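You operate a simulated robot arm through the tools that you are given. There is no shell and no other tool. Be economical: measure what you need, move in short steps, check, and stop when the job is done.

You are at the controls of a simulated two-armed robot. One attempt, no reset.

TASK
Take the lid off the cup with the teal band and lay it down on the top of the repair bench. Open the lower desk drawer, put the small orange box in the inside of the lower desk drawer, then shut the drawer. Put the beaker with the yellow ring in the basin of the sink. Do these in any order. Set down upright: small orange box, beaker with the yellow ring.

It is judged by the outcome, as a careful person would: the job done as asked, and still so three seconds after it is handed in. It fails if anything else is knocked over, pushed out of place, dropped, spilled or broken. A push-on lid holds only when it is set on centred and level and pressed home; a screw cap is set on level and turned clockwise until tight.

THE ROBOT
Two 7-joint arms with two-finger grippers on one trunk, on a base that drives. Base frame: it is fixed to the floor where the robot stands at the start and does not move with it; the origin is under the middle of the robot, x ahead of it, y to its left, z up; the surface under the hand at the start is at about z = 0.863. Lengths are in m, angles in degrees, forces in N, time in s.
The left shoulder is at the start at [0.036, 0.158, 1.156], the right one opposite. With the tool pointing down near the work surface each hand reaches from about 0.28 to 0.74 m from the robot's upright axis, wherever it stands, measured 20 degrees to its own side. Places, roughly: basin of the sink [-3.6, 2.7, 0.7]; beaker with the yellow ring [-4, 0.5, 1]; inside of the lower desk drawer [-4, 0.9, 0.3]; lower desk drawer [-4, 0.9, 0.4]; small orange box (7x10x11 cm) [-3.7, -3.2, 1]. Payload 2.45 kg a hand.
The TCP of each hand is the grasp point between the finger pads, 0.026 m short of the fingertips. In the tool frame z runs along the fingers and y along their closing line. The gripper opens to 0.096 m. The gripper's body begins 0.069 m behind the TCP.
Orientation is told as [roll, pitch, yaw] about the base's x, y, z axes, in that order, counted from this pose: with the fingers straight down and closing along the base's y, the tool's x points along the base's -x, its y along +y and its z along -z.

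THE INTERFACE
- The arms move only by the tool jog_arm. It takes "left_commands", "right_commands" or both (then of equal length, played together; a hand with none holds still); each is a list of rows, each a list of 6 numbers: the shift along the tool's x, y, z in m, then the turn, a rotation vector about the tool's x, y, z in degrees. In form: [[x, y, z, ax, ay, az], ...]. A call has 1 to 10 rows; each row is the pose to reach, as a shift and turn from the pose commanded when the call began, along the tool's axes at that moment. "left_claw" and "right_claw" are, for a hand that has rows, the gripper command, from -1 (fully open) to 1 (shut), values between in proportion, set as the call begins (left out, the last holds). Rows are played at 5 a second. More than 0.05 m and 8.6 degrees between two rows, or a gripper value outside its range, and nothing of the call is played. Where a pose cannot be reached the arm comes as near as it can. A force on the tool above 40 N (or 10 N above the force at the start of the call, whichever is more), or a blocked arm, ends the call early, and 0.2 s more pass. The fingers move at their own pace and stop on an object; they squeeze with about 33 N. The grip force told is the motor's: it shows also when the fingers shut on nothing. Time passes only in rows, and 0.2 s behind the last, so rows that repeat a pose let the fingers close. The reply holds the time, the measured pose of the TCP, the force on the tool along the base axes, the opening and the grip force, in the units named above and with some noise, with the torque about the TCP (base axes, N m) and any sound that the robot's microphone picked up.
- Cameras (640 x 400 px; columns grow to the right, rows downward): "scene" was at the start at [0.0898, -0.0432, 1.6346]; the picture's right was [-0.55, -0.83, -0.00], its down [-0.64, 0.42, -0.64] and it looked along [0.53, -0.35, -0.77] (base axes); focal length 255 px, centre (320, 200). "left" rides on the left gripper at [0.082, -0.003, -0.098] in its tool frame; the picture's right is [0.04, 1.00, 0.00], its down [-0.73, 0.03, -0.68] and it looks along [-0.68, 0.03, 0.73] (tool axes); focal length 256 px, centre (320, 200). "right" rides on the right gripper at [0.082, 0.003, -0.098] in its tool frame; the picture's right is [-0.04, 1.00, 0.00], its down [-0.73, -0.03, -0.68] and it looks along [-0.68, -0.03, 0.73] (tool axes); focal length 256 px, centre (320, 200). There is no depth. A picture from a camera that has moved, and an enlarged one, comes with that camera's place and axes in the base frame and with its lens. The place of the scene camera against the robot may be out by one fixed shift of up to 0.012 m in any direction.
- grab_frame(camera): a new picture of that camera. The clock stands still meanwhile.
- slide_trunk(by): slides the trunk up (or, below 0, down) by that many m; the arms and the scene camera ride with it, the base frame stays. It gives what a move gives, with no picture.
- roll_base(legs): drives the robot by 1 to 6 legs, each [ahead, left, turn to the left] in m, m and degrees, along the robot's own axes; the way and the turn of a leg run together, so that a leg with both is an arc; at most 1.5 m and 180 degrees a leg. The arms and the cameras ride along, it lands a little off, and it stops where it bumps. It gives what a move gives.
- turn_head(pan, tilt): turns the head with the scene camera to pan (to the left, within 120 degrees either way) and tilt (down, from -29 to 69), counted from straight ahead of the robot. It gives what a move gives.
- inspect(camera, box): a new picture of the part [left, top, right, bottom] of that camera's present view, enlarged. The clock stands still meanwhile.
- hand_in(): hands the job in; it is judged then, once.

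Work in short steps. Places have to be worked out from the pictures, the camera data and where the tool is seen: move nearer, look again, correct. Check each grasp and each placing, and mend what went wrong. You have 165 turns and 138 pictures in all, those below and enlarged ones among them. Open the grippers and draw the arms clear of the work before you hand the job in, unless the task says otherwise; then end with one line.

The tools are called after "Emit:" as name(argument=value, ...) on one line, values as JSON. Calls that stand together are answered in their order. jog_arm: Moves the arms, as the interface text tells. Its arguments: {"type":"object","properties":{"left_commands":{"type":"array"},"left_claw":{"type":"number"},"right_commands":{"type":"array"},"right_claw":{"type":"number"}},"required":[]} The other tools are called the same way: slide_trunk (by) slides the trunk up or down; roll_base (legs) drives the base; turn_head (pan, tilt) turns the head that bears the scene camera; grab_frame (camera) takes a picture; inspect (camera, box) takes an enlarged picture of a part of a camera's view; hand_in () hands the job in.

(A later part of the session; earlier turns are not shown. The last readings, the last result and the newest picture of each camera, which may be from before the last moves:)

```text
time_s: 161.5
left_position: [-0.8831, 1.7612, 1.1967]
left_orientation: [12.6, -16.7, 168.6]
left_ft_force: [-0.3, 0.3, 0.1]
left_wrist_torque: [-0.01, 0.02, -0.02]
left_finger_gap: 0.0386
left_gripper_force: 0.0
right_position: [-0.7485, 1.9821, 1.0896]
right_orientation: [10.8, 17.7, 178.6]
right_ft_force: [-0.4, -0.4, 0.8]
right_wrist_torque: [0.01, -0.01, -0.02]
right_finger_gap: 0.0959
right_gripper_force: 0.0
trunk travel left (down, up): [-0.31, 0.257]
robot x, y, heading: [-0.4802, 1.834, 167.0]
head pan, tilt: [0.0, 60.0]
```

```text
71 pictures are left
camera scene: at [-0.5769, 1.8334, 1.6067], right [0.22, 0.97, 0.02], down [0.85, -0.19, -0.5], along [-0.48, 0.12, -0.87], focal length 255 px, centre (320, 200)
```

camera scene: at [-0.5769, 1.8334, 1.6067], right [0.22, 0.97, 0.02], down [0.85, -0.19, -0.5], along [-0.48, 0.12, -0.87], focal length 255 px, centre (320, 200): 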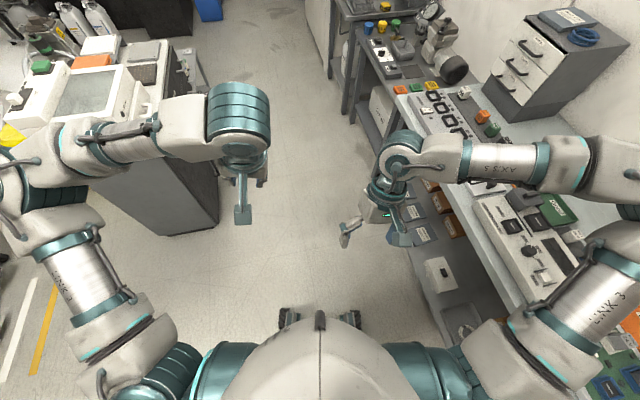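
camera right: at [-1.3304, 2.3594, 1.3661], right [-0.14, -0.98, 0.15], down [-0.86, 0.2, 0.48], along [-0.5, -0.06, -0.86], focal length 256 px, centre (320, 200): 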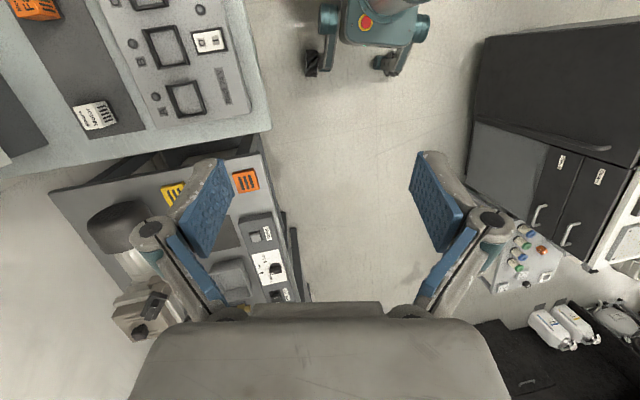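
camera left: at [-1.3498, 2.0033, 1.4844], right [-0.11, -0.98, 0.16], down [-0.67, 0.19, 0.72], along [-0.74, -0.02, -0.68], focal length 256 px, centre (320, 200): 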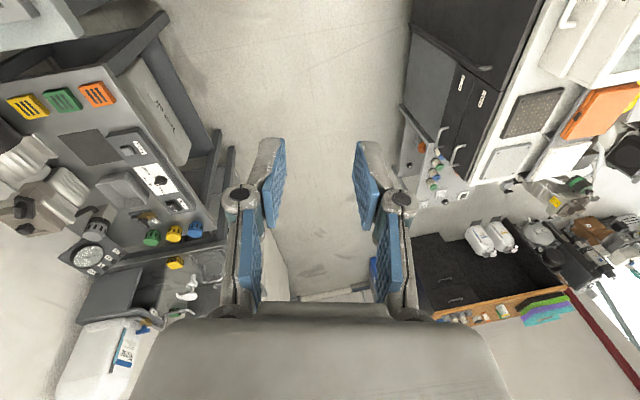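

Nothing on the benches looks disturbed and the robot is nearly still. I level both hands and, after that, move away from the bench.

Emit:
jog_arm(left_commands=[[0, 0, 0, 4.2, 5.6, 1.1], [0, 0, 0, 8.4, 11.1, 2.3], [0, 0, 0, 12.6, 16.7, 3.4]], right_commands=[[0, 0, 0, 3, -6.3, 3.3], [0, 0, 0, 6, -12.5, 6.6], [0, 0, 0, 9, -18.8, 9.9]])

Emit:
roll_base(legs=[[0, 0.5, 0]])

Emit:
turn_head(pan=0, tilt=55)

Emit:
turn_head(pan=5, tilt=55)

```text
time_s: 162.5
left_position: [-0.8668, 1.8038, 1.203]
left_orientation: [2.4, 0.4, 166.8]
left_ft_force: [1.1, 0.5, -0.4]
left_wrist_torque: [-0.16, 0.1, 0.0]
left_finger_gap: 0.0386
left_gripper_force: 0.0
right_position: [-0.7342, 2.0184, 1.0877]
right_orientation: [2.3, -0.5, 166.5]
right_ft_force: [0.6, 1.2, 1.1]
right_wrist_torque: [-0.11, 0.02, 0.01]
right_finger_gap: 0.096
right_gripper_force: 0.1
trunk travel left (down, up): [-0.31, 0.257]
robot x, y, heading: [-0.4812, 1.8308, 167.0]
head pan, tilt: [0.0, 60.0]
stopped in row 3 (left hand): the arm was blocked; the commanded pose is now the measured one
```

```text
time_s: 165.5
left_position: [-0.9854, 1.3252, 1.1999]
left_orientation: [2.6, 0.6, 166.7]
left_ft_force: [-0.5, 1.8, -0.5]
left_wrist_torque: [-0.12, 0.05, 0.0]
left_finger_gap: 0.0381
left_gripper_force: 0.0
right_position: [-0.8526, 1.5397, 1.0853]
right_orientation: [2.5, -0.2, 166.2]
right_ft_force: [-0.8, 0.5, -1.0]
right_wrist_torque: [-0.05, -0.09, -0.01]
right_finger_gap: 0.0962
right_gripper_force: 0.1
trunk travel left (down, up): [-0.31, 0.257]
robot x, y, heading: [-0.5877, 1.3497, 166.7]
head pan, tilt: [0.0, 60.0]
```

```text
time_s: 166.2
left_position: [-0.9773, 1.3152, 1.2036]
left_orientation: [1.7, 0.1, 166.3]
left_ft_force: [0.8, 1.1, -0.1]
left_wrist_torque: [-0.09, 0.04, -0.03]
left_finger_gap: 0.0385
left_gripper_force: 0.0
right_position: [-0.8454, 1.5318, 1.0897]
right_orientation: [1.5, -0.6, 166.2]
right_ft_force: [1.0, 0.7, 1.5]
right_wrist_torque: [-0.04, -0.02, -0.02]
right_finger_gap: 0.0961
right_gripper_force: 0.1
trunk travel left (down, up): [-0.31, 0.257]
robot x, y, heading: [-0.5889, 1.3542, 167.0]
head pan, tilt: [0.0, 55.0]
```

```text
time_s: 166.8
left_position: [-0.9993, 1.2363, 1.1918]
left_orientation: [-1.4, 0.4, 166.7]
left_ft_force: [-1.4, 1.0, -0.1]
left_wrist_torque: [-0.07, -0.13, 0.02]
left_finger_gap: 0.0386
left_gripper_force: 0.1
right_position: [-0.8618, 1.4572, 1.0922]
right_orientation: [-1.8, -0.4, 166.3]
right_ft_force: [1.1, 0.4, -0.5]
right_wrist_torque: [-0.05, 0.11, 0.02]
right_finger_gap: 0.0962
right_gripper_force: 0.0
trunk travel left (down, up): [-0.31, 0.257]
robot x, y, heading: [-0.594, 1.3381, 166.7]
head pan, tilt: [5.0, 55.0]
```

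Some sway remains after the sideways move. I lower the trunk by 0.1 here in the open and check the damping.

Emit:
slide_trunk(by=-0.1)

Emit:
turn_head(pan=60, tilt=45)

Emit:
turn_head(pan=0, tilt=50)

Emit:
turn_head(pan=5, tilt=50)

Emit:
turn_head(pan=10, tilt=50)

```text
time_s: 168.1
left_position: [-0.9788, 1.3105, 1.1022]
left_orientation: [1.7, 0.2, 166.5]
left_ft_force: [1.1, -0.1, -1.1]
left_wrist_torque: [0.01, 0.07, 0.01]
left_finger_gap: 0.0384
left_gripper_force: 0.0
right_position: [-0.8482, 1.5266, 0.9895]
right_orientation: [1.8, -0.6, 166.2]
right_ft_force: [-0.5, -0.7, -1.3]
right_wrist_torque: [-0.02, -0.07, -0.02]
right_finger_gap: 0.0958
right_gripper_force: 0.3
trunk travel left (down, up): [-0.21, 0.357]
robot x, y, heading: [-0.5878, 1.3521, 167.0]
head pan, tilt: [5.0, 55.0]
```

```text
time_s: 169.4
left_position: [-0.9976, 1.2328, 1.0935]
left_orientation: [-1.6, 0.3, 166.9]
left_ft_force: [-0.6, -1.7, -0.6]
left_wrist_torque: [0.21, -0.05, 0.02]
left_finger_gap: 0.0386
left_gripper_force: 0.0
right_position: [-0.8629, 1.4544, 0.994]
right_orientation: [-2.1, -0.6, 166.6]
right_ft_force: [-0.1, -0.7, 0.4]
right_wrist_torque: [0.12, -0.04, 0.02]
right_finger_gap: 0.0961
right_gripper_force: 0.1
trunk travel left (down, up): [-0.21, 0.357]
robot x, y, heading: [-0.5966, 1.3363, 166.8]
head pan, tilt: [60.0, 45.0]
```

```text
time_s: 170.7
left_position: [-0.9791, 1.3145, 1.103]
left_orientation: [1.9, 0.2, 166.2]
left_ft_force: [0.2, 1.1, -0.7]
left_wrist_torque: [-0.09, 0.1, -0.03]
left_finger_gap: 0.0384
left_gripper_force: 0.1
right_position: [-0.8453, 1.5305, 0.9905]
right_orientation: [1.7, -0.6, 166.0]
right_ft_force: [0.4, 0.8, -0.7]
right_wrist_torque: [-0.1, 0.02, -0.05]
right_finger_gap: 0.0959
right_gripper_force: 0.1
trunk travel left (down, up): [-0.21, 0.357]
robot x, y, heading: [-0.5923, 1.3585, 166.9]
head pan, tilt: [0.0, 50.0]
```

```text
time_s: 171.3
left_position: [-0.982, 1.3027, 1.1027]
left_orientation: [1.4, 0.2, 166.4]
left_ft_force: [0.4, 1.6, 0.0]
left_wrist_torque: [-0.08, 0.07, -0.01]
left_finger_gap: 0.0382
left_gripper_force: 0.1
right_position: [-0.8479, 1.5192, 0.9917]
right_orientation: [1.1, -0.7, 166.2]
right_ft_force: [0.5, 1.7, -0.5]
right_wrist_torque: [-0.06, -0.02, 0.0]
right_finger_gap: 0.0962
right_gripper_force: 0.0
trunk travel left (down, up): [-0.21, 0.357]
robot x, y, heading: [-0.5936, 1.3539, 166.7]
head pan, tilt: [5.0, 50.0]
```

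```text
time_s: 172.0
left_position: [-0.9943, 1.2466, 1.0947]
left_orientation: [-1.1, 0.2, 166.8]
left_ft_force: [0.3, -1.5, -0.3]
left_wrist_torque: [0.12, -0.05, 0.0]
left_finger_gap: 0.0383
left_gripper_force: 0.0
right_position: [-0.8603, 1.4669, 0.9935]
right_orientation: [-1.4, -0.7, 166.5]
right_ft_force: [0.6, -0.3, 0.3]
right_wrist_torque: [0.0, -0.04, 0.03]
right_finger_gap: 0.0955
right_gripper_force: 0.0
trunk travel left (down, up): [-0.21, 0.357]
robot x, y, heading: [-0.5938, 1.3407, 166.6]
head pan, tilt: [10.0, 50.0]
```

The sway persists. I lower the trunk nearly to its stop to kill it.

Emit:
slide_trunk(by=-0.18)

Emit:
turn_head(pan=60, tilt=45)

Emit:
turn_head(pan=0, tilt=50)

Emit:
turn_head(pan=5, tilt=50)

Emit:
turn_head(pan=10, tilt=50)

Emit:
grab_frame(camera="scene")

```text
time_s: 173.1
left_position: [-0.9806, 1.3184, 1.0121]
left_orientation: [2.7, 1.3, 166.5]
left_ft_force: [-0.5, 2.1, 0.0]
left_wrist_torque: [-0.09, 0.05, -0.02]
left_finger_gap: 0.0383
left_gripper_force: 0.1
right_position: [-0.8561, 1.5365, 0.8974]
right_orientation: [2.3, -0.7, 166.1]
right_ft_force: [-97.4, 98.8, -29.1]
right_wrist_torque: [-9.98, -7.28, 8.94]
right_finger_gap: 0.0961
right_gripper_force: 0.0
trunk travel left (down, up): [-0.123, 0.444]
robot x, y, heading: [-0.5965, 1.3487, 166.7]
head pan, tilt: [10.0, 50.0]
stopped: the force on the tool passed its limit at 88 N (the readings are from after the stop); the commanded pose is now the measured one
```

```text
time_s: 174.2
left_position: [-0.9931, 1.2562, 1.0069]
left_orientation: [-0.3, 1.1, 167.0]
left_ft_force: [-0.6, -1.0, -0.1]
left_wrist_torque: [0.16, -0.05, 0.0]
left_finger_gap: 0.0386
left_gripper_force: 0.0
right_position: [-0.8656, 1.4778, 0.9023]
right_orientation: [-0.2, -1.0, 165.9]
right_ft_force: [-96.8, 33.6, -57.1]
right_wrist_torque: [-2.46, -3.98, 1.87]
right_finger_gap: 0.0961
right_gripper_force: 0.0
trunk travel left (down, up): [-0.123, 0.444]
robot x, y, heading: [-0.5943, 1.3344, 166.7]
head pan, tilt: [60.0, 45.0]
```

```text
time_s: 175.6
left_position: [-0.978, 1.3169, 1.0135]
left_orientation: [2.5, 1.1, 166.4]
left_ft_force: [0.8, 1.8, -1.6]
left_wrist_torque: [-0.09, 0.09, -0.03]
left_finger_gap: 0.0385
left_gripper_force: 0.1
right_position: [-0.8529, 1.5344, 0.9005]
right_orientation: [2.2, -1.1, 166.3]
right_ft_force: [-104.1, 95.2, -16.5]
right_wrist_torque: [-9.82, -9.22, 8.75]
right_finger_gap: 0.0959
right_gripper_force: 0.0
trunk travel left (down, up): [-0.123, 0.444]
robot x, y, heading: [-0.5928, 1.3522, 166.9]
head pan, tilt: [0.0, 50.0]
```

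```text
time_s: 176.2
left_position: [-0.9858, 1.2876, 1.0099]
left_orientation: [1.2, 1.1, 166.7]
left_ft_force: [1.3, 1.3, 0.7]
left_wrist_torque: [-0.02, 0.04, 0.0]
left_finger_gap: 0.0384
left_gripper_force: 0.1
right_position: [-0.8614, 1.5015, 0.9049]
right_orientation: [2.1, -0.7, 164.6]
right_ft_force: [-97.8, -31.0, -21.8]
right_wrist_torque: [3.75, -7.88, -5.27]
right_finger_gap: 0.0959
right_gripper_force: 0.0
trunk travel left (down, up): [-0.123, 0.444]
robot x, y, heading: [-0.5916, 1.3454, 166.9]
head pan, tilt: [5.0, 50.0]
```

```text
time_s: 176.9
left_position: [-0.9927, 1.2534, 1.0066]
left_orientation: [-0.4, 1.0, 167.0]
left_ft_force: [-0.2, -0.9, -0.2]
left_wrist_torque: [0.1, -0.05, 0.03]
left_finger_gap: 0.0384
left_gripper_force: 0.1
right_position: [-0.8693, 1.4705, 0.9065]
right_orientation: [0.5, -0.8, 164.6]
right_ft_force: [-100.1, -35.8, -36.1]
right_wrist_torque: [4.6, -6.67, -5.99]
right_finger_gap: 0.0961
right_gripper_force: 0.1
trunk travel left (down, up): [-0.123, 0.444]
robot x, y, heading: [-0.5964, 1.3359, 166.8]
head pan, tilt: [10.0, 50.0]
```

```text
70 pictures are left
camera scene: at [-0.8602, 1.3499, 1.4153], right [0.05, 1.0, 0.03], down [0.77, -0.02, -0.64], along [-0.63, 0.05, -0.77], focal length 255 px, centre (320, 200)
```

scene: 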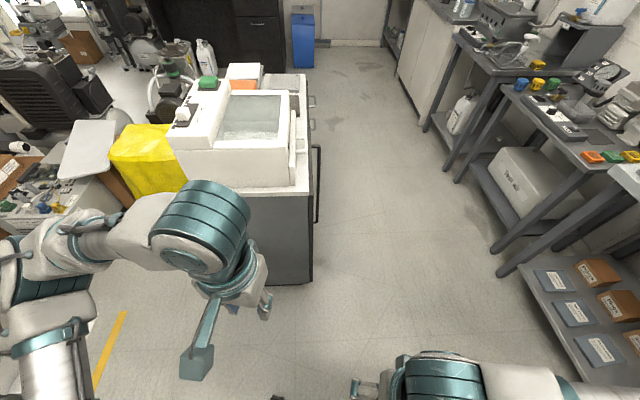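

Going low brings my own body forward against the right hand. I move the right hand forward off it.

Emit:
jog_arm(right_commands=[[-0.04, 0, 0, 0, 0, 0], [-0.08, 0, 0, 0, 0, 0], [-0.12, 0, 0, 0, 0, 0], [-0.16, 0, 0, 0, 0, 0], [-0.2, 0, 0, 0, 0, 0]])

Emit:
turn_head(pan=30, tilt=50)

Emit:
turn_head(pan=25, tilt=50)

Emit:
turn_head(pan=20, tilt=50)

Emit:
turn_head(pan=0, tilt=50)

```text
time_s: 178.3
left_position: [-0.98, 1.2783, 1.0117]
left_orientation: [0.5, 0.5, 166.6]
left_ft_force: [0.5, -1.5, 0.7]
left_wrist_torque: [0.05, 0.03, 0.01]
left_finger_gap: 0.0384
left_gripper_force: 0.1
right_position: [-1.0422, 1.55, 0.9093]
right_orientation: [0.5, -0.7, 165.5]
right_ft_force: [0.7, -1.5, 0.7]
right_wrist_torque: [0.11, 0.04, 0.02]
right_finger_gap: 0.0959
right_gripper_force: 0.1
trunk travel left (down, up): [-0.123, 0.444]
robot x, y, heading: [-0.5951, 1.3467, 167.0]
head pan, tilt: [10.0, 50.0]
stopped in row 5 (right hand): the arm was blocked; the commanded pose is now the measured one
```

```text
time_s: 179.1
left_position: [-0.984, 1.2768, 1.0096]
left_orientation: [0.4, 0.8, 166.8]
left_ft_force: [-0.3, -0.3, -0.5]
left_wrist_torque: [0.01, -0.03, 0.01]
left_finger_gap: 0.0383
left_gripper_force: 0.0
right_position: [-1.0457, 1.5485, 0.9088]
right_orientation: [0.4, -0.5, 165.4]
right_ft_force: [-0.3, 0.4, -0.9]
right_wrist_torque: [0.08, 0.0, 0.0]
right_finger_gap: 0.0959
right_gripper_force: 0.0
trunk travel left (down, up): [-0.123, 0.444]
robot x, y, heading: [-0.5939, 1.3473, 166.8]
head pan, tilt: [30.0, 50.0]
```

```text
time_s: 179.8
left_position: [-0.9776, 1.2997, 1.0135]
left_orientation: [1.5, 0.7, 166.5]
left_ft_force: [1.1, 1.1, -0.4]
left_wrist_torque: [0.0, 0.02, 0.03]
left_finger_gap: 0.0384
left_gripper_force: 0.1
right_position: [-1.0401, 1.5711, 0.9055]
right_orientation: [1.5, -0.5, 165.1]
right_ft_force: [0.4, 0.1, -0.5]
right_wrist_torque: [-0.07, -0.04, 0.03]
right_finger_gap: 0.0963
right_gripper_force: 0.0
trunk travel left (down, up): [-0.123, 0.444]
robot x, y, heading: [-0.5921, 1.3525, 166.8]
head pan, tilt: [25.0, 50.0]
```

```text
time_s: 180.4
left_position: [-0.9748, 1.306, 1.0136]
left_orientation: [1.7, 0.7, 166.4]
left_ft_force: [0.0, 0.6, 0.7]
left_wrist_torque: [-0.02, 0.07, 0.01]
left_finger_gap: 0.0386
left_gripper_force: 0.0
right_position: [-1.0398, 1.5759, 0.9054]
right_orientation: [1.8, -0.5, 165.2]
right_ft_force: [0.3, 0.6, 0.5]
right_wrist_torque: [-0.12, -0.02, 0.04]
right_finger_gap: 0.096
right_gripper_force: 0.0
trunk travel left (down, up): [-0.123, 0.444]
robot x, y, heading: [-0.5921, 1.354, 166.7]
head pan, tilt: [20.0, 50.0]
```

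```text
time_s: 181.2
left_position: [-0.9763, 1.3036, 1.014]
left_orientation: [1.7, 0.7, 166.5]
left_ft_force: [0.9, 0.0, -0.5]
left_wrist_torque: [-0.04, 0.04, -0.01]
left_finger_gap: 0.0384
left_gripper_force: 0.0
right_position: [-1.0401, 1.5736, 0.9059]
right_orientation: [1.6, -0.5, 165.2]
right_ft_force: [-0.4, 0.6, -0.5]
right_wrist_torque: [-0.05, -0.05, 0.04]
right_finger_gap: 0.096
right_gripper_force: 0.1
trunk travel left (down, up): [-0.123, 0.444]
robot x, y, heading: [-0.591, 1.352, 166.7]
head pan, tilt: [0.0, 50.0]
```

I sample the sway at a few more instants.

Emit:
jog_arm(left_commands=[[0, 0, 0, 0, 0, 0]])

Emit:
jog_arm(left_commands=[[0, 0, 0, 0, 0, 0]])

Emit:
jog_arm(left_commands=[[0, 0, 0, 0, 0, 0]])

Emit:
jog_arm(left_commands=[[0, 0, 0, 0, 0, 0]])

Emit:
jog_arm(left_commands=[[0, 0, 0, 0, 0, 0]])

```text
time_s: 181.7
left_position: [-0.9838, 1.2757, 1.0106]
left_orientation: [0.3, 0.9, 166.6]
left_ft_force: [-1.5, 0.1, 1.1]
left_wrist_torque: [-0.01, -0.02, -0.01]
left_finger_gap: 0.0383
left_gripper_force: 0.1
right_position: [-1.0472, 1.5466, 0.9093]
right_orientation: [0.3, -0.5, 165.4]
right_ft_force: [0.2, -0.2, 0.6]
right_wrist_torque: [0.05, 0.02, 0.02]
right_finger_gap: 0.096
right_gripper_force: 0.1
trunk travel left (down, up): [-0.123, 0.444]
robot x, y, heading: [-0.5952, 1.346, 166.8]
head pan, tilt: [0.0, 50.0]
```

```text
time_s: 182.1
left_position: [-0.9782, 1.3013, 1.0141]
left_orientation: [1.5, 0.7, 166.4]
left_ft_force: [0.0, 0.8, 0.0]
left_wrist_torque: [-0.03, 0.03, 0.03]
left_finger_gap: 0.0383
left_gripper_force: 0.1
right_position: [-1.0417, 1.5702, 0.906]
right_orientation: [1.6, -0.5, 165.2]
right_ft_force: [-0.4, 1.0, -0.5]
right_wrist_torque: [-0.05, -0.06, 0.01]
right_finger_gap: 0.096
right_gripper_force: 0.1
trunk travel left (down, up): [-0.123, 0.444]
robot x, y, heading: [-0.5902, 1.3523, 166.7]
head pan, tilt: [0.0, 50.0]
```

```text
time_s: 182.4
left_position: [-0.9818, 1.2777, 1.0114]
left_orientation: [0.5, 0.7, 166.7]
left_ft_force: [-0.9, -0.2, -0.4]
left_wrist_torque: [0.04, 0.01, 0.0]
left_finger_gap: 0.0384
left_gripper_force: 0.0
right_position: [-1.045, 1.5498, 0.9076]
right_orientation: [0.3, -0.6, 165.4]
right_ft_force: [-0.1, -0.3, 0.9]
right_wrist_torque: [0.04, 0.02, 0.0]
right_finger_gap: 0.0962
right_gripper_force: 0.1
trunk travel left (down, up): [-0.123, 0.444]
robot x, y, heading: [-0.5953, 1.3488, 166.7]
head pan, tilt: [0.0, 50.0]
```

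```text
time_s: 182.8
left_position: [-0.9771, 1.2981, 1.0139]
left_orientation: [1.4, 0.6, 166.5]
left_ft_force: [0.3, 0.9, 0.1]
left_wrist_torque: [-0.09, 0.04, 0.01]
left_finger_gap: 0.0384
left_gripper_force: 0.0
right_position: [-1.0408, 1.5681, 0.9069]
right_orientation: [1.4, -0.5, 165.3]
right_ft_force: [-0.7, 0.8, -1.1]
right_wrist_torque: [-0.04, -0.06, 0.0]
right_finger_gap: 0.0961
right_gripper_force: 0.1
trunk travel left (down, up): [-0.123, 0.444]
robot x, y, heading: [-0.5945, 1.3496, 166.8]
head pan, tilt: [0.0, 50.0]
```

```text
time_s: 183.2
left_position: [-0.9814, 1.2812, 1.0117]
left_orientation: [0.6, 0.7, 166.5]
left_ft_force: [0.4, -0.8, -0.5]
left_wrist_torque: [-0.01, -0.02, 0.02]
left_finger_gap: 0.0384
left_gripper_force: 0.1
right_position: [-1.0447, 1.5528, 0.9085]
right_orientation: [0.6, -0.5, 165.4]
right_ft_force: [-0.2, -0.7, -0.6]
right_wrist_torque: [0.02, 0.03, -0.01]
right_finger_gap: 0.096
right_gripper_force: 0.0
trunk travel left (down, up): [-0.123, 0.444]
robot x, y, heading: [-0.5946, 1.3492, 166.9]
head pan, tilt: [0.0, 50.0]
```

The sway is decaying at this height. I wait a bit more, then raise only 0.1 m, which keeps the arms above console height (0.95 m).

Emit:
jog_arm(left_commands=[[0, 0, 0, 0, 0, 0], [0, 0, 0, 0, 0, 0], [0, 0, 0, 0, 0, 0], [0, 0, 0, 0, 0, 0], [0, 0, 0, 0, 0, 0], [0, 0, 0, 0, 0, 0], [0, 0, 0, 0, 0, 0], [0, 0, 0, 0, 0, 0], [0, 0, 0, 0, 0, 0], [0, 0, 0, 0, 0, 0]], left_claw=-1)

Emit:
slide_trunk(by=0.1)

Emit:
jog_arm(left_commands=[[0, 0, 0, 0, 0, 0], [0, 0, 0, 0, 0, 0], [0, 0, 0, 0, 0, 0], [0, 0, 0, 0, 0, 0], [0, 0, 0, 0, 0, 0], [0, 0, 0, 0, 0, 0], [0, 0, 0, 0, 0, 0], [0, 0, 0, 0, 0, 0], [0, 0, 0, 0, 0, 0], [0, 0, 0, 0, 0, 0]])

Emit:
jog_arm(left_commands=[[0, 0, 0, 0, 0, 0]])

Emit:
grab_frame(camera="scene")

```text
time_s: 185.4
left_position: [-0.98, 1.2929, 1.0124]
left_orientation: [1.1, 0.7, 166.5]
left_ft_force: [-0.3, 0.4, -0.7]
left_wrist_torque: [0.0, 0.0, 0.02]
left_finger_gap: 0.0964
left_gripper_force: 0.1
right_position: [-1.0414, 1.5631, 0.9066]
right_orientation: [1.1, -0.5, 165.3]
right_ft_force: [-0.3, 0.1, 0.9]
right_wrist_torque: [0.01, -0.01, 0.01]
right_finger_gap: 0.0962
right_gripper_force: 0.0
trunk travel left (down, up): [-0.123, 0.444]
robot x, y, heading: [-0.5931, 1.3529, 166.6]
head pan, tilt: [0.0, 50.0]
```

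```text
time_s: 186.8
left_position: [-0.9814, 1.2881, 1.1102]
left_orientation: [0.9, 0.9, 166.6]
left_ft_force: [0.6, -0.6, -0.3]
left_wrist_torque: [-0.03, -0.04, -0.01]
left_finger_gap: 0.0958
left_gripper_force: 0.0
right_position: [-1.0199, 1.5535, 1.0632]
right_orientation: [1.2, -8.1, 165.1]
right_ft_force: [-0.1, -0.6, -0.6]
right_wrist_torque: [-0.03, -0.02, -0.01]
right_finger_gap: 0.096
right_gripper_force: 0.1
trunk travel left (down, up): [-0.223, 0.344]
robot x, y, heading: [-0.5944, 1.3517, 166.8]
head pan, tilt: [0.0, 50.0]
```

```text
time_s: 189.0
left_position: [-0.9816, 1.2876, 1.1121]
left_orientation: [0.9, 0.8, 166.5]
left_ft_force: [-0.2, -0.1, 0.6]
left_wrist_torque: [-0.01, -0.02, -0.02]
left_finger_gap: 0.0959
left_gripper_force: 0.0
right_position: [-1.0187, 1.555, 1.0638]
right_orientation: [1.3, -8.2, 165.0]
right_ft_force: [0.9, -0.7, -0.3]
right_wrist_torque: [0.01, -0.03, 0.0]
right_finger_gap: 0.0959
right_gripper_force: 0.1
trunk travel left (down, up): [-0.223, 0.344]
robot x, y, heading: [-0.5903, 1.3486, 167.0]
head pan, tilt: [0.0, 50.0]
```

```text
time_s: 189.4
left_position: [-0.981, 1.2868, 1.1114]
left_orientation: [1.0, 0.8, 166.4]
left_ft_force: [-0.2, 0.4, -0.9]
left_wrist_torque: [0.0, -0.01, 0.02]
left_finger_gap: 0.0959
left_gripper_force: 0.0
right_position: [-1.0193, 1.5543, 1.0645]
right_orientation: [1.4, -8.1, 165.1]
right_ft_force: [0.4, -0.8, -0.4]
right_wrist_torque: [0.02, 0.0, 0.01]
right_finger_gap: 0.0959
right_gripper_force: 0.1
trunk travel left (down, up): [-0.223, 0.344]
robot x, y, heading: [-0.5957, 1.3459, 166.8]
head pan, tilt: [0.0, 50.0]
```

```text
69 pictures are left
camera scene: at [-0.7489, 1.3904, 1.53], right [0.23, 0.97, 0.0], down [0.75, -0.18, -0.64], along [-0.62, 0.15, -0.77], focal length 255 px, centre (320, 200)
```

scene: 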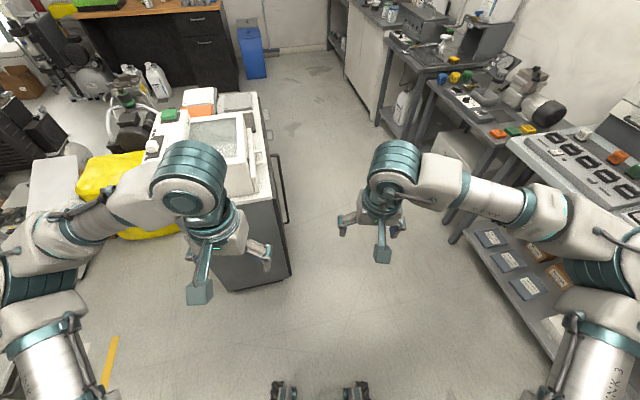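

Completely still now. I turn toward the corridor diagonally, drive forward rather than strafing, then straighten out to face -x.

Emit:
roll_base(legs=[[0, 0, -32], [0.7, 0, 0], [0, 0, 45]])

Emit:
jog_arm(right_commands=[[0, 0, 0, 0, 4.1, 0], [0, 0, 0, 0, 8.2, 0], [0, 0, 0, 0, 8.2, 0]])

Emit:
jog_arm(right_commands=[[0, 0, 0, 0, 0, 0]])

Emit:
turn_head(pan=0, tilt=40)

Emit:
grab_frame(camera="scene")

```text
time_s: 196.8
left_position: [-1.4509, 1.7117, 1.1119]
left_orientation: [1.0, 0.8, 178.4]
left_ft_force: [-0.7, 0.7, -1.0]
left_wrist_torque: [0.01, -0.02, 0.04]
left_finger_gap: 0.0959
left_gripper_force: 0.1
right_position: [-1.5436, 1.9647, 1.0633]
right_orientation: [1.2, -8.2, 177.0]
right_ft_force: [0.7, -0.5, -0.4]
right_wrist_torque: [0.0, 0.01, 0.01]
right_finger_gap: 0.096
right_gripper_force: 0.1
trunk travel left (down, up): [-0.223, 0.344]
robot x, y, heading: [-1.084, 1.8466, 178.9]
head pan, tilt: [0.0, 50.0]
```

```text
time_s: 197.6
left_position: [-1.4454, 1.7114, 1.1145]
left_orientation: [1.0, 0.4, 178.4]
left_ft_force: [-0.4, 0.8, 0.2]
left_wrist_torque: [-0.01, 0.03, -0.02]
left_finger_gap: 0.096
left_gripper_force: 0.0
right_position: [-1.5426, 1.9792, 1.0705]
right_orientation: [1.4, -0.2, 177.1]
right_ft_force: [0.1, -0.4, 0.4]
right_wrist_torque: [-0.02, 0.04, -0.01]
right_finger_gap: 0.0963
right_gripper_force: 0.1
right hand out of reach, approached as far as the arm can: row 1, 2, 3
trunk travel left (down, up): [-0.223, 0.344]
robot x, y, heading: [-1.0838, 1.8526, 179.1]
head pan, tilt: [0.0, 50.0]
```

```text
time_s: 198.0
left_position: [-1.446, 1.7106, 1.1125]
left_orientation: [0.8, 0.4, 178.3]
left_ft_force: [-0.6, 0.0, -0.2]
left_wrist_torque: [-0.03, 0.01, -0.05]
left_finger_gap: 0.0961
left_gripper_force: 0.1
right_position: [-1.5442, 1.9787, 1.0691]
right_orientation: [1.2, -0.1, 177.1]
right_ft_force: [0.7, 0.2, 0.7]
right_wrist_torque: [-0.01, 0.02, -0.01]
right_finger_gap: 0.0961
right_gripper_force: 0.1
trunk travel left (down, up): [-0.223, 0.344]
robot x, y, heading: [-1.08, 1.851, 178.7]
head pan, tilt: [0.0, 50.0]
```

```text
time_s: 198.8
left_position: [-1.4462, 1.7112, 1.1138]
left_orientation: [0.9, 0.5, 178.5]
left_ft_force: [0.9, 0.7, 0.1]
left_wrist_torque: [-0.02, -0.03, 0.0]
left_finger_gap: 0.0957
left_gripper_force: 0.0
right_position: [-1.5436, 1.9776, 1.0689]
right_orientation: [1.4, -0.2, 177.1]
right_ft_force: [0.7, -0.2, -0.5]
right_wrist_torque: [0.05, -0.02, 0.0]
right_finger_gap: 0.096
right_gripper_force: 0.0
trunk travel left (down, up): [-0.223, 0.344]
robot x, y, heading: [-1.0852, 1.8477, 178.9]
head pan, tilt: [0.0, 40.0]
```

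```text
68 pictures are left
camera scene: at [-1.2523, 1.858, 1.544], right [0.02, 1.0, 0.0], down [0.65, -0.01, -0.76], along [-0.76, 0.02, -0.65], focal length 255 px, centre (320, 200)
```

scene: 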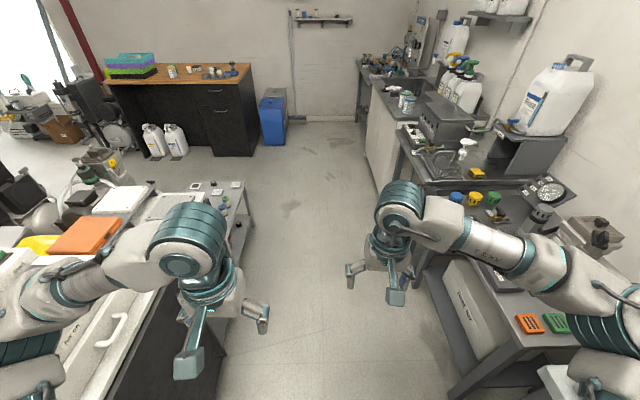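

Stable and the way is clear. I drive forward in 0.6 m legs along the corridor.

Emit:
roll_base(legs=[[0.6, 0.02, 1]])

Emit:
grab_frame(camera="scene")

```text
time_s: 202.1
left_position: [-2.0303, 1.7027, 1.114]
left_orientation: [1.0, 0.5, 178.6]
left_ft_force: [-0.1, 0.2, 0.6]
left_wrist_torque: [-0.01, 0.01, 0.02]
left_finger_gap: 0.096
left_gripper_force: 0.0
right_position: [-2.1279, 1.9697, 1.0703]
right_orientation: [1.3, -0.1, 177.4]
right_ft_force: [-0.9, -0.3, -0.1]
right_wrist_torque: [0.01, -0.01, 0.01]
right_finger_gap: 0.096
right_gripper_force: 0.1
trunk travel left (down, up): [-0.223, 0.344]
robot x, y, heading: [-1.6671, 1.8408, 178.8]
head pan, tilt: [0.0, 40.0]
```

```text
67 pictures are left
camera scene: at [-1.8351, 1.8501, 1.5442], right [0.02, 1.0, 0.0], down [0.65, -0.01, -0.76], along [-0.76, 0.02, -0.65], focal length 255 px, centre (320, 200)
```

scene: 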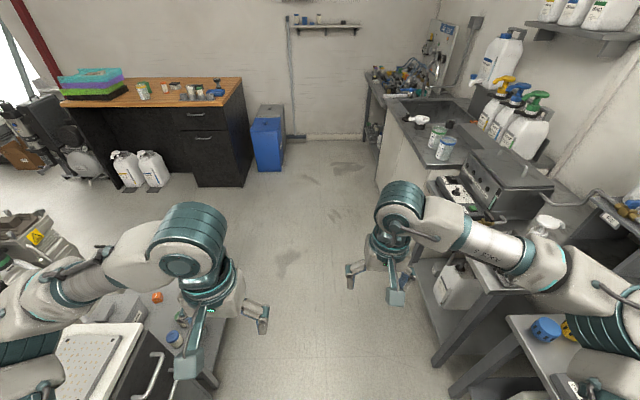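

All clear and stable. The sink basin is ahead on the right, the desk ahead on the left. I continue 0.9 m forward, then look left toward the desk front.

Emit:
roll_base(legs=[[0.9, 0, 0]])

Emit:
turn_head(pan=50, tilt=40)

Emit:
grab_frame(camera="scene")

```text
time_s: 206.9
left_position: [-2.9509, 1.7049, 1.1143]
left_orientation: [0.9, 0.3, 179.7]
left_ft_force: [0.0, 0.6, 0.0]
left_wrist_torque: [-0.01, -0.02, -0.01]
left_finger_gap: 0.0961
left_gripper_force: 0.1
right_position: [-3.0551, 1.9709, 1.0717]
right_orientation: [1.3, -0.4, 178.5]
right_ft_force: [0.5, 0.0, -0.4]
right_wrist_torque: [0.01, 0.02, 0.01]
right_finger_gap: 0.096
right_gripper_force: 0.0
trunk travel left (down, up): [-0.223, 0.344]
robot x, y, heading: [-2.5934, 1.853, 180.0]
head pan, tilt: [0.0, 40.0]
```

```text
time_s: 208.1
left_position: [-2.9468, 1.7058, 1.1163]
left_orientation: [0.8, 0.1, 179.6]
left_ft_force: [-0.8, 0.0, 0.1]
left_wrist_torque: [0.0, 0.0, -0.05]
left_finger_gap: 0.0961
left_gripper_force: 0.0
right_position: [-3.0496, 1.9716, 1.0728]
right_orientation: [1.3, -0.6, 178.4]
right_ft_force: [-0.7, 0.1, 0.3]
right_wrist_torque: [-0.01, -0.02, 0.0]
right_finger_gap: 0.096
right_gripper_force: 0.0
trunk travel left (down, up): [-0.223, 0.344]
robot x, y, heading: [-2.5935, 1.8512, 180.0]
head pan, tilt: [50.0, 40.0]
```

```text
66 pictures are left
camera scene: at [-2.7335, 1.7918, 1.5442], right [-0.76, 0.64, 0.0], down [0.42, 0.49, -0.76], along [-0.49, -0.59, -0.65], focal length 255 px, centre (320, 200)
```

scene: 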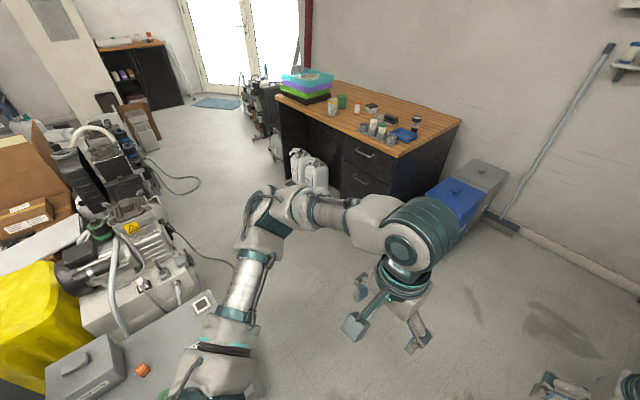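

The passage along the desk front to the far cabinet is wide open. I zoom in on the desktop to identify the beaker with the yellow ring, and on the cabinet top.

Emit:
inspect(camera="scene", box=[300, 80, 440, 168])

Emit:
inspect(camera="scene", box=[90, 20, 190, 82])

```text
4.55 times, centred on (370, 124) of scene
camera zoom: at [-2.7335, 1.7918, 1.5442], right [-0.76, 0.64, 0.0], down [0.42, 0.49, -0.76], along [-0.49, -0.59, -0.65], focal length 1161 px, centre (93, 546)
```

zoom: 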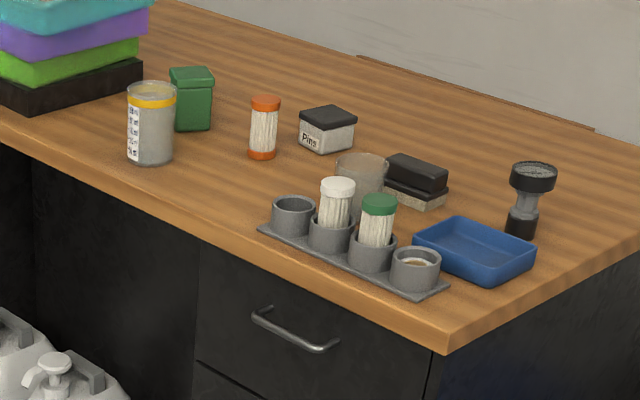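

```text
6.40 times, centred on (140, 51) of scene
camera zoom: at [-2.7335, 1.7918, 1.5442], right [-0.76, 0.64, 0.0], down [0.42, 0.49, -0.76], along [-0.49, -0.59, -0.65], focal length 1634 px, centre (1472, 1154)
```

zoom: 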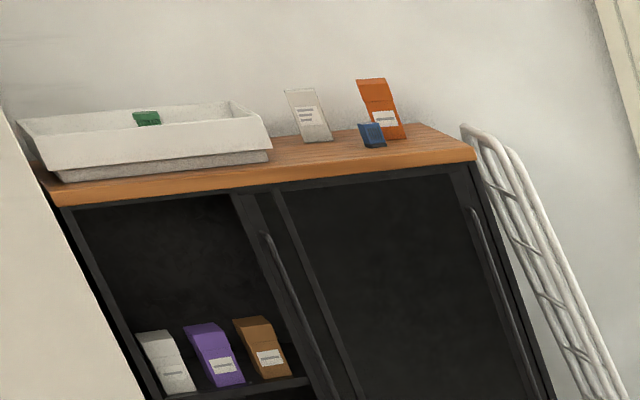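

The yellow-ring beaker stands near the desk's front edge at the left of the row; the orange box is on the cabinet top with a small blue box before it. I drive toward the desk front.

Emit:
roll_base(legs=[[0, 0, 60], [1.15, 0, 0], [0, 0, -60]])

Emit:
turn_head(pan=0, tilt=40)

Emit:
grab_frame(camera="scene")

```text
time_s: 213.2
left_position: [-2.7228, 1.2626, 1.1164]
left_orientation: [0.0, -0.1, -116.5]
left_ft_force: [-0.6, 1.0, 0.8]
left_wrist_torque: [-0.02, -0.07, -0.02]
left_finger_gap: 0.0962
left_gripper_force: 0.2
right_position: [-3.0099, 1.2882, 1.0767]
right_orientation: [0.3, -0.9, -118.3]
right_ft_force: [0.1, 1.1, 0.1]
right_wrist_torque: [-0.03, 0.04, -0.01]
right_finger_gap: 0.0961
right_gripper_force: 0.0
trunk travel left (down, up): [-0.223, 0.344]
robot x, y, heading: [-2.7185, 1.6494, -116.6]
head pan, tilt: [50.0, 40.0]
stopped in leg 2: the robot was blocked; the commanded pose is now the measured one
```

```text
time_s: 214.4
left_position: [-2.7266, 1.2629, 1.1168]
left_orientation: [0.2, -0.2, -116.6]
left_ft_force: [0.1, -0.1, -0.5]
left_wrist_torque: [0.04, 0.02, 0.02]
left_finger_gap: 0.0961
left_gripper_force: 0.1
right_position: [-3.013, 1.2895, 1.0787]
right_orientation: [0.6, -1.0, -118.4]
right_ft_force: [-0.2, -1.1, -0.5]
right_wrist_torque: [0.0, 0.0, -0.02]
right_finger_gap: 0.0961
right_gripper_force: 0.0
trunk travel left (down, up): [-0.223, 0.344]
robot x, y, heading: [-2.7202, 1.6417, -116.4]
head pan, tilt: [0.0, 40.0]
```

```text
63 pictures are left
camera scene: at [-2.7999, 1.5, 1.5447], right [-0.89, 0.45, -0.01], down [0.29, 0.58, -0.76], along [-0.34, -0.69, -0.65], focal length 255 px, centre (320, 200)
```

scene: 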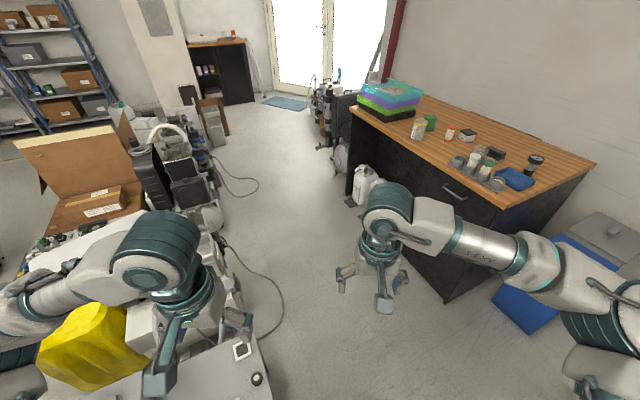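

The base touched the corner of the low table at left. I back off, go further toward the wall first, then come down in front of the desk along x≈-3.35.

Emit:
roll_base(legs=[[-0.2, 0, 0], [0, 0, -63.5], [0.72, 0, 0], [0, 0, 90]])

Emit:
grab_frame(camera="scene")

```text
time_s: 226.1
left_position: [-3.1843, 1.4844, 1.1154]
left_orientation: [0.1, -0.1, -90.5]
left_ft_force: [-0.4, -0.5, -0.3]
left_wrist_torque: [0.0, 0.0, 0.01]
left_finger_gap: 0.096
left_gripper_force: 0.0
right_position: [-3.4507, 1.3829, 1.0774]
right_orientation: [0.4, -1.1, -92.0]
right_ft_force: [0.2, -1.3, -0.2]
right_wrist_torque: [0.02, -0.01, 0.02]
right_finger_gap: 0.0959
right_gripper_force: 0.1
trunk travel left (down, up): [-0.223, 0.344]
robot x, y, heading: [-3.345, 1.8287, -90.7]
head pan, tilt: [0.0, 40.0]
```

```text
62 pictures are left
camera scene: at [-3.3445, 1.6627, 1.5441], right [-1.0, 0.01, 0.0], down [0.0, 0.65, -0.76], along [-0.01, -0.76, -0.65], focal length 255 px, centre (320, 200)
```

scene: 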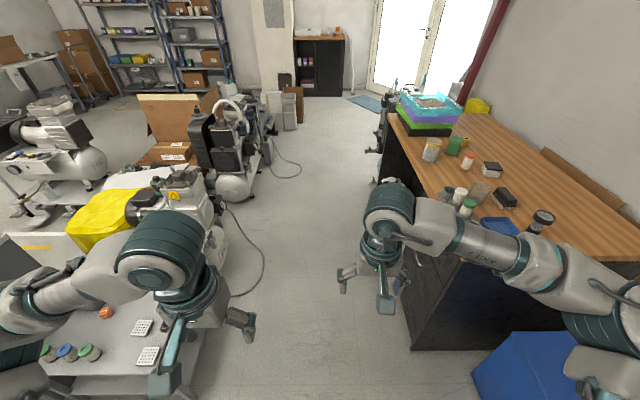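

I continue along the desk to y≈0.78 and turn to face it; the beaker is estimated at (-3.94, 0.51), desk top z≈0.83.

Emit:
roll_base(legs=[[1.05, 0, 0], [0, 0, -89]])

Emit:
turn_head(pan=15, tilt=50)

Emit:
grab_frame(camera="scene")

```text
time_s: 235.2
left_position: [-3.6918, 0.6168, 1.1178]
left_orientation: [0.1, -0.3, -178.5]
left_ft_force: [0.2, 0.4, 0.3]
left_wrist_torque: [0.02, 0.0, 0.0]
left_finger_gap: 0.096
left_gripper_force: 0.0
right_position: [-3.8026, 0.8797, 1.0784]
right_orientation: [0.3, -1.2, -179.9]
right_ft_force: [0.1, -0.1, -1.0]
right_wrist_torque: [0.05, 0.0, 0.0]
right_finger_gap: 0.0959
right_gripper_force: 0.0
trunk travel left (down, up): [-0.223, 0.344]
robot x, y, heading: [-3.3555, 0.7896, -178.3]
head pan, tilt: [0.0, 40.0]
```

```text
time_s: 236.0
left_position: [-3.6881, 0.6163, 1.1185]
left_orientation: [0.0, -0.6, -178.4]
left_ft_force: [0.7, 0.5, 1.2]
left_wrist_torque: [0.04, 0.04, -0.02]
left_finger_gap: 0.096
left_gripper_force: 0.0
right_position: [-3.7988, 0.8796, 1.081]
right_orientation: [0.3, -1.4, -179.9]
right_ft_force: [0.2, 0.2, 0.4]
right_wrist_torque: [0.0, -0.02, 0.03]
right_finger_gap: 0.096
right_gripper_force: 0.0
trunk travel left (down, up): [-0.223, 0.344]
robot x, y, heading: [-3.355, 0.7916, -178.7]
head pan, tilt: [15.0, 50.0]
```

```text
61 pictures are left
camera scene: at [-3.5113, 0.7711, 1.5301], right [-0.29, 0.96, 0.0], down [0.74, 0.22, -0.64], along [-0.61, -0.18, -0.77], focal length 255 px, centre (320, 200)
```

scene: 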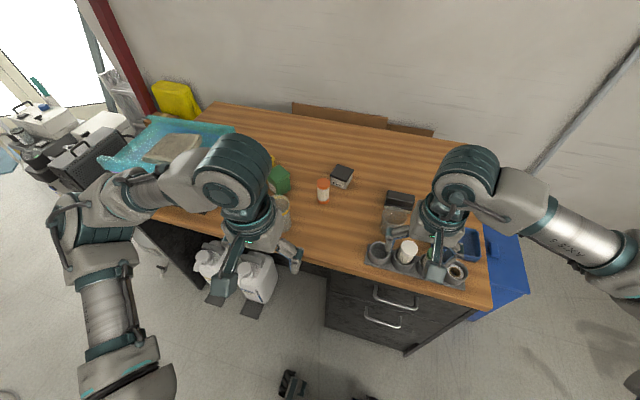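

Facing the desk. The beaker is just beyond the left gripper; I check with the left camera.

Emit:
grab_frame(camera="left")

Emit:
inspect(camera="scene", box=[210, 140, 370, 240])

```text
60 pictures are left
camera left: at [-3.6052, 0.6222, 1.2164], right [0.07, -1.0, 0.0], down [-0.73, -0.05, 0.69], along [-0.68, -0.05, -0.73], focal length 256 px, centre (320, 200)
```

left: 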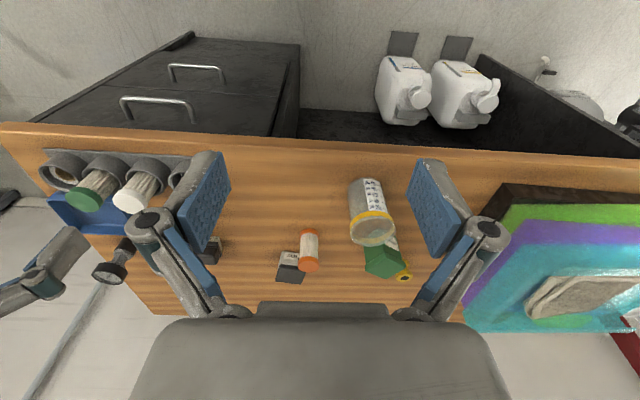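

```text
4.00 times, centred on (290, 190) of scene
camera zoom: at [-3.5113, 0.7711, 1.5301], right [-0.29, 0.96, 0.0], down [0.74, 0.22, -0.64], along [-0.61, -0.18, -0.77], focal length 1021 px, centre (440, 240)
```

zoom: 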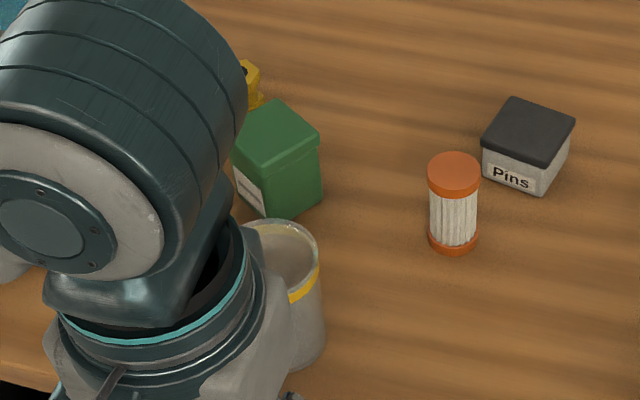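

Beaker: centre about (-3.914, 0.514), rim at z≈0.96, Ø≈7 cm, with room around it. I move the open left hand above it.

Emit:
jog_arm(left_commands=[[-0.038, 0.016, 0.0, 0, 0, 0], [-0.076, 0.032, 0.01, 0, 0, 0], [-0.114, 0.048, 0.02, 0, 0, 0], [-0.152, 0.065, 0.03, 0, 0, 0], [-0.19, 0.081, 0.04, 0, 0, 0], [-0.2277, 0.0971, 0.05, 0, 0, 0], [-0.2277, 0.0971, 0.05, 0, 0, 0]], left_claw=-1)

Emit:
grab_frame(camera="left")

Emit:
inspect(camera="scene", box=[210, 140, 370, 240])

```text
time_s: 237.6
left_position: [-3.9136, 0.5122, 1.0725]
left_orientation: [0.1, -0.6, -178.6]
left_ft_force: [-0.2, -0.7, 1.2]
left_wrist_torque: [0.03, 0.0, 0.02]
left_finger_gap: 0.096
left_gripper_force: 0.1
right_position: [-3.7984, 0.8779, 1.0814]
right_orientation: [0.3, -1.4, -179.9]
right_ft_force: [0.6, -0.3, 0.0]
right_wrist_torque: [-0.01, 0.02, -0.01]
right_finger_gap: 0.0962
right_gripper_force: 0.0
trunk travel left (down, up): [-0.223, 0.344]
robot x, y, heading: [-3.3572, 0.7939, -178.1]
head pan, tilt: [15.0, 50.0]
```

```text
58 pictures are left
camera left: at [-3.8315, 0.5181, 1.1697], right [0.07, -1.0, 0.0], down [-0.73, -0.05, 0.69], along [-0.69, -0.05, -0.73], focal length 256 px, centre (320, 200)
```

left: 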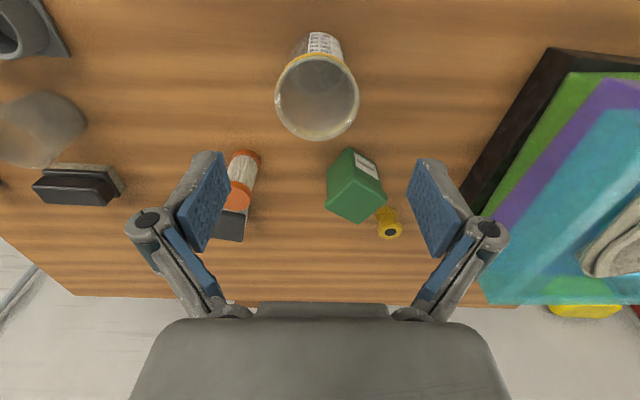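

```text
4.00 times, centred on (290, 190) of scene
camera zoom: at [-3.5116, 0.7705, 1.5301], right [-0.29, 0.96, 0.0], down [0.74, 0.22, -0.64], along [-0.61, -0.18, -0.77], focal length 1021 px, centre (440, 240)
```

zoom: 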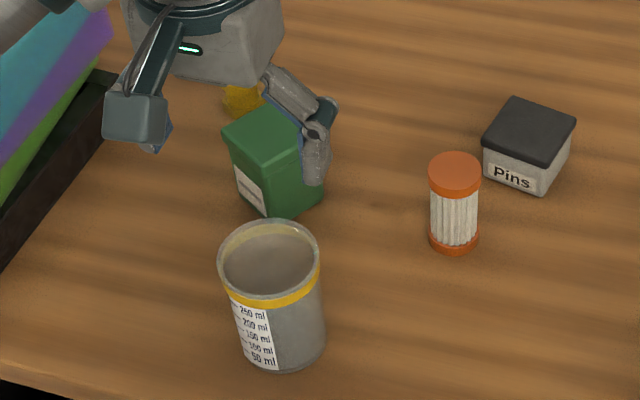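

Triangulated rim centre: (-3.931, 0.512), z≈0.93. I shift 18 mm and descend to just above the rim for a check.

Emit:
jog_arm(left_commands=[[-0.018, 0.0, 0.03, 0, 0, 0], [-0.018, 0.0, 0.06, 0, 0, 0], [-0.018, 0.0, 0.075, 0, 0, 0], [-0.018, 0.0, 0.075, 0, 0, 0]])

Emit:
grab_frame(camera="left")

Emit:
inspect(camera="scene", box=[210, 140, 370, 240])

```text
time_s: 238.6
left_position: [-3.9334, 0.5113, 0.9952]
left_orientation: [0.2, -0.4, -178.5]
left_ft_force: [-0.7, -0.6, 1.1]
left_wrist_torque: [-0.01, -0.03, 0.01]
left_finger_gap: 0.0959
left_gripper_force: 0.1
right_position: [-3.7995, 0.8793, 1.0803]
right_orientation: [0.2, -1.4, -179.9]
right_ft_force: [-0.1, -0.7, -0.5]
right_wrist_torque: [-0.01, 0.05, -0.02]
right_finger_gap: 0.0959
right_gripper_force: 0.2
trunk travel left (down, up): [-0.223, 0.344]
robot x, y, heading: [-3.3524, 0.7895, -178.3]
head pan, tilt: [15.0, 50.0]
```

```text
56 pictures are left
camera left: at [-3.8511, 0.5168, 1.093], right [0.07, -1.0, 0.0], down [-0.73, -0.05, 0.69], along [-0.68, -0.05, -0.73], focal length 256 px, centre (320, 200)
```

left: 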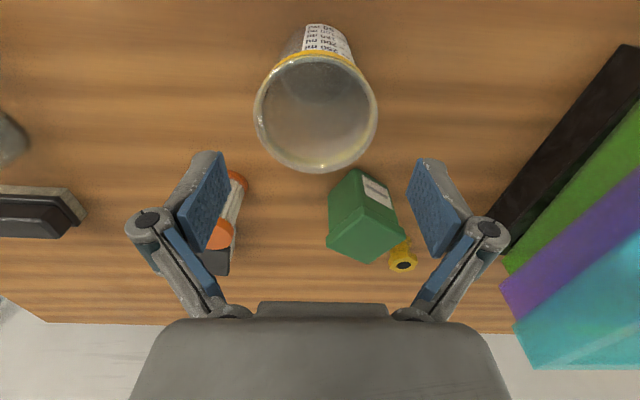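

```text
4.00 times, centred on (290, 190) of scene
camera zoom: at [-3.5129, 0.7704, 1.5298], right [-0.29, 0.96, 0.0], down [0.74, 0.22, -0.64], along [-0.61, -0.18, -0.77], focal length 1021 px, centre (440, 240)
```

zoom: 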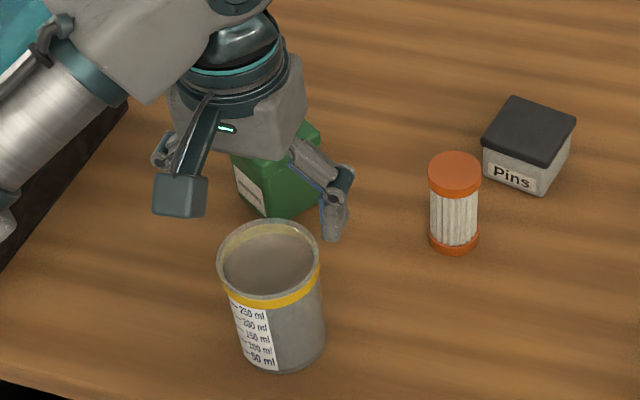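

Using the size change between the two wrist views, the rim is at (-3.914, 0.514), z≈0.952 and Ø 7 cm. I shift back 19 mm, check quickly by image, then go down.

Emit:
jog_arm(left_commands=[[0.01, -0.001, 0.0, 0, 0, 0], [0.0195, -0.002, 0.0, 0, 0, 0], [0.0195, -0.002, 0.0, 0, 0, 0]])

Emit:
grab_frame(camera="left")

```text
time_s: 239.4
left_position: [-3.9126, 0.5155, 0.996]
left_orientation: [0.2, -0.5, -178.4]
left_ft_force: [-0.1, -0.3, 0.3]
left_wrist_torque: [0.01, 0.01, 0.05]
left_finger_gap: 0.0959
left_gripper_force: 0.0
right_position: [-3.7991, 0.8794, 1.081]
right_orientation: [0.2, -1.2, -179.9]
right_ft_force: [-0.8, 1.3, -0.5]
right_wrist_torque: [0.01, 0.01, 0.0]
right_finger_gap: 0.096
right_gripper_force: 0.0
trunk travel left (down, up): [-0.223, 0.344]
robot x, y, heading: [-3.352, 0.7903, -178.6]
head pan, tilt: [15.0, 50.0]
```

```text
54 pictures are left
camera left: at [-3.8306, 0.5199, 1.0931], right [0.07, -1.0, 0.0], down [-0.73, -0.05, 0.69], along [-0.68, -0.05, -0.73], focal length 256 px, centre (320, 200)
```

left: 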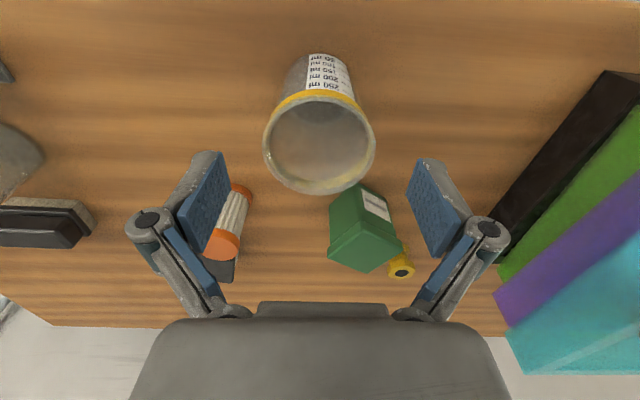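

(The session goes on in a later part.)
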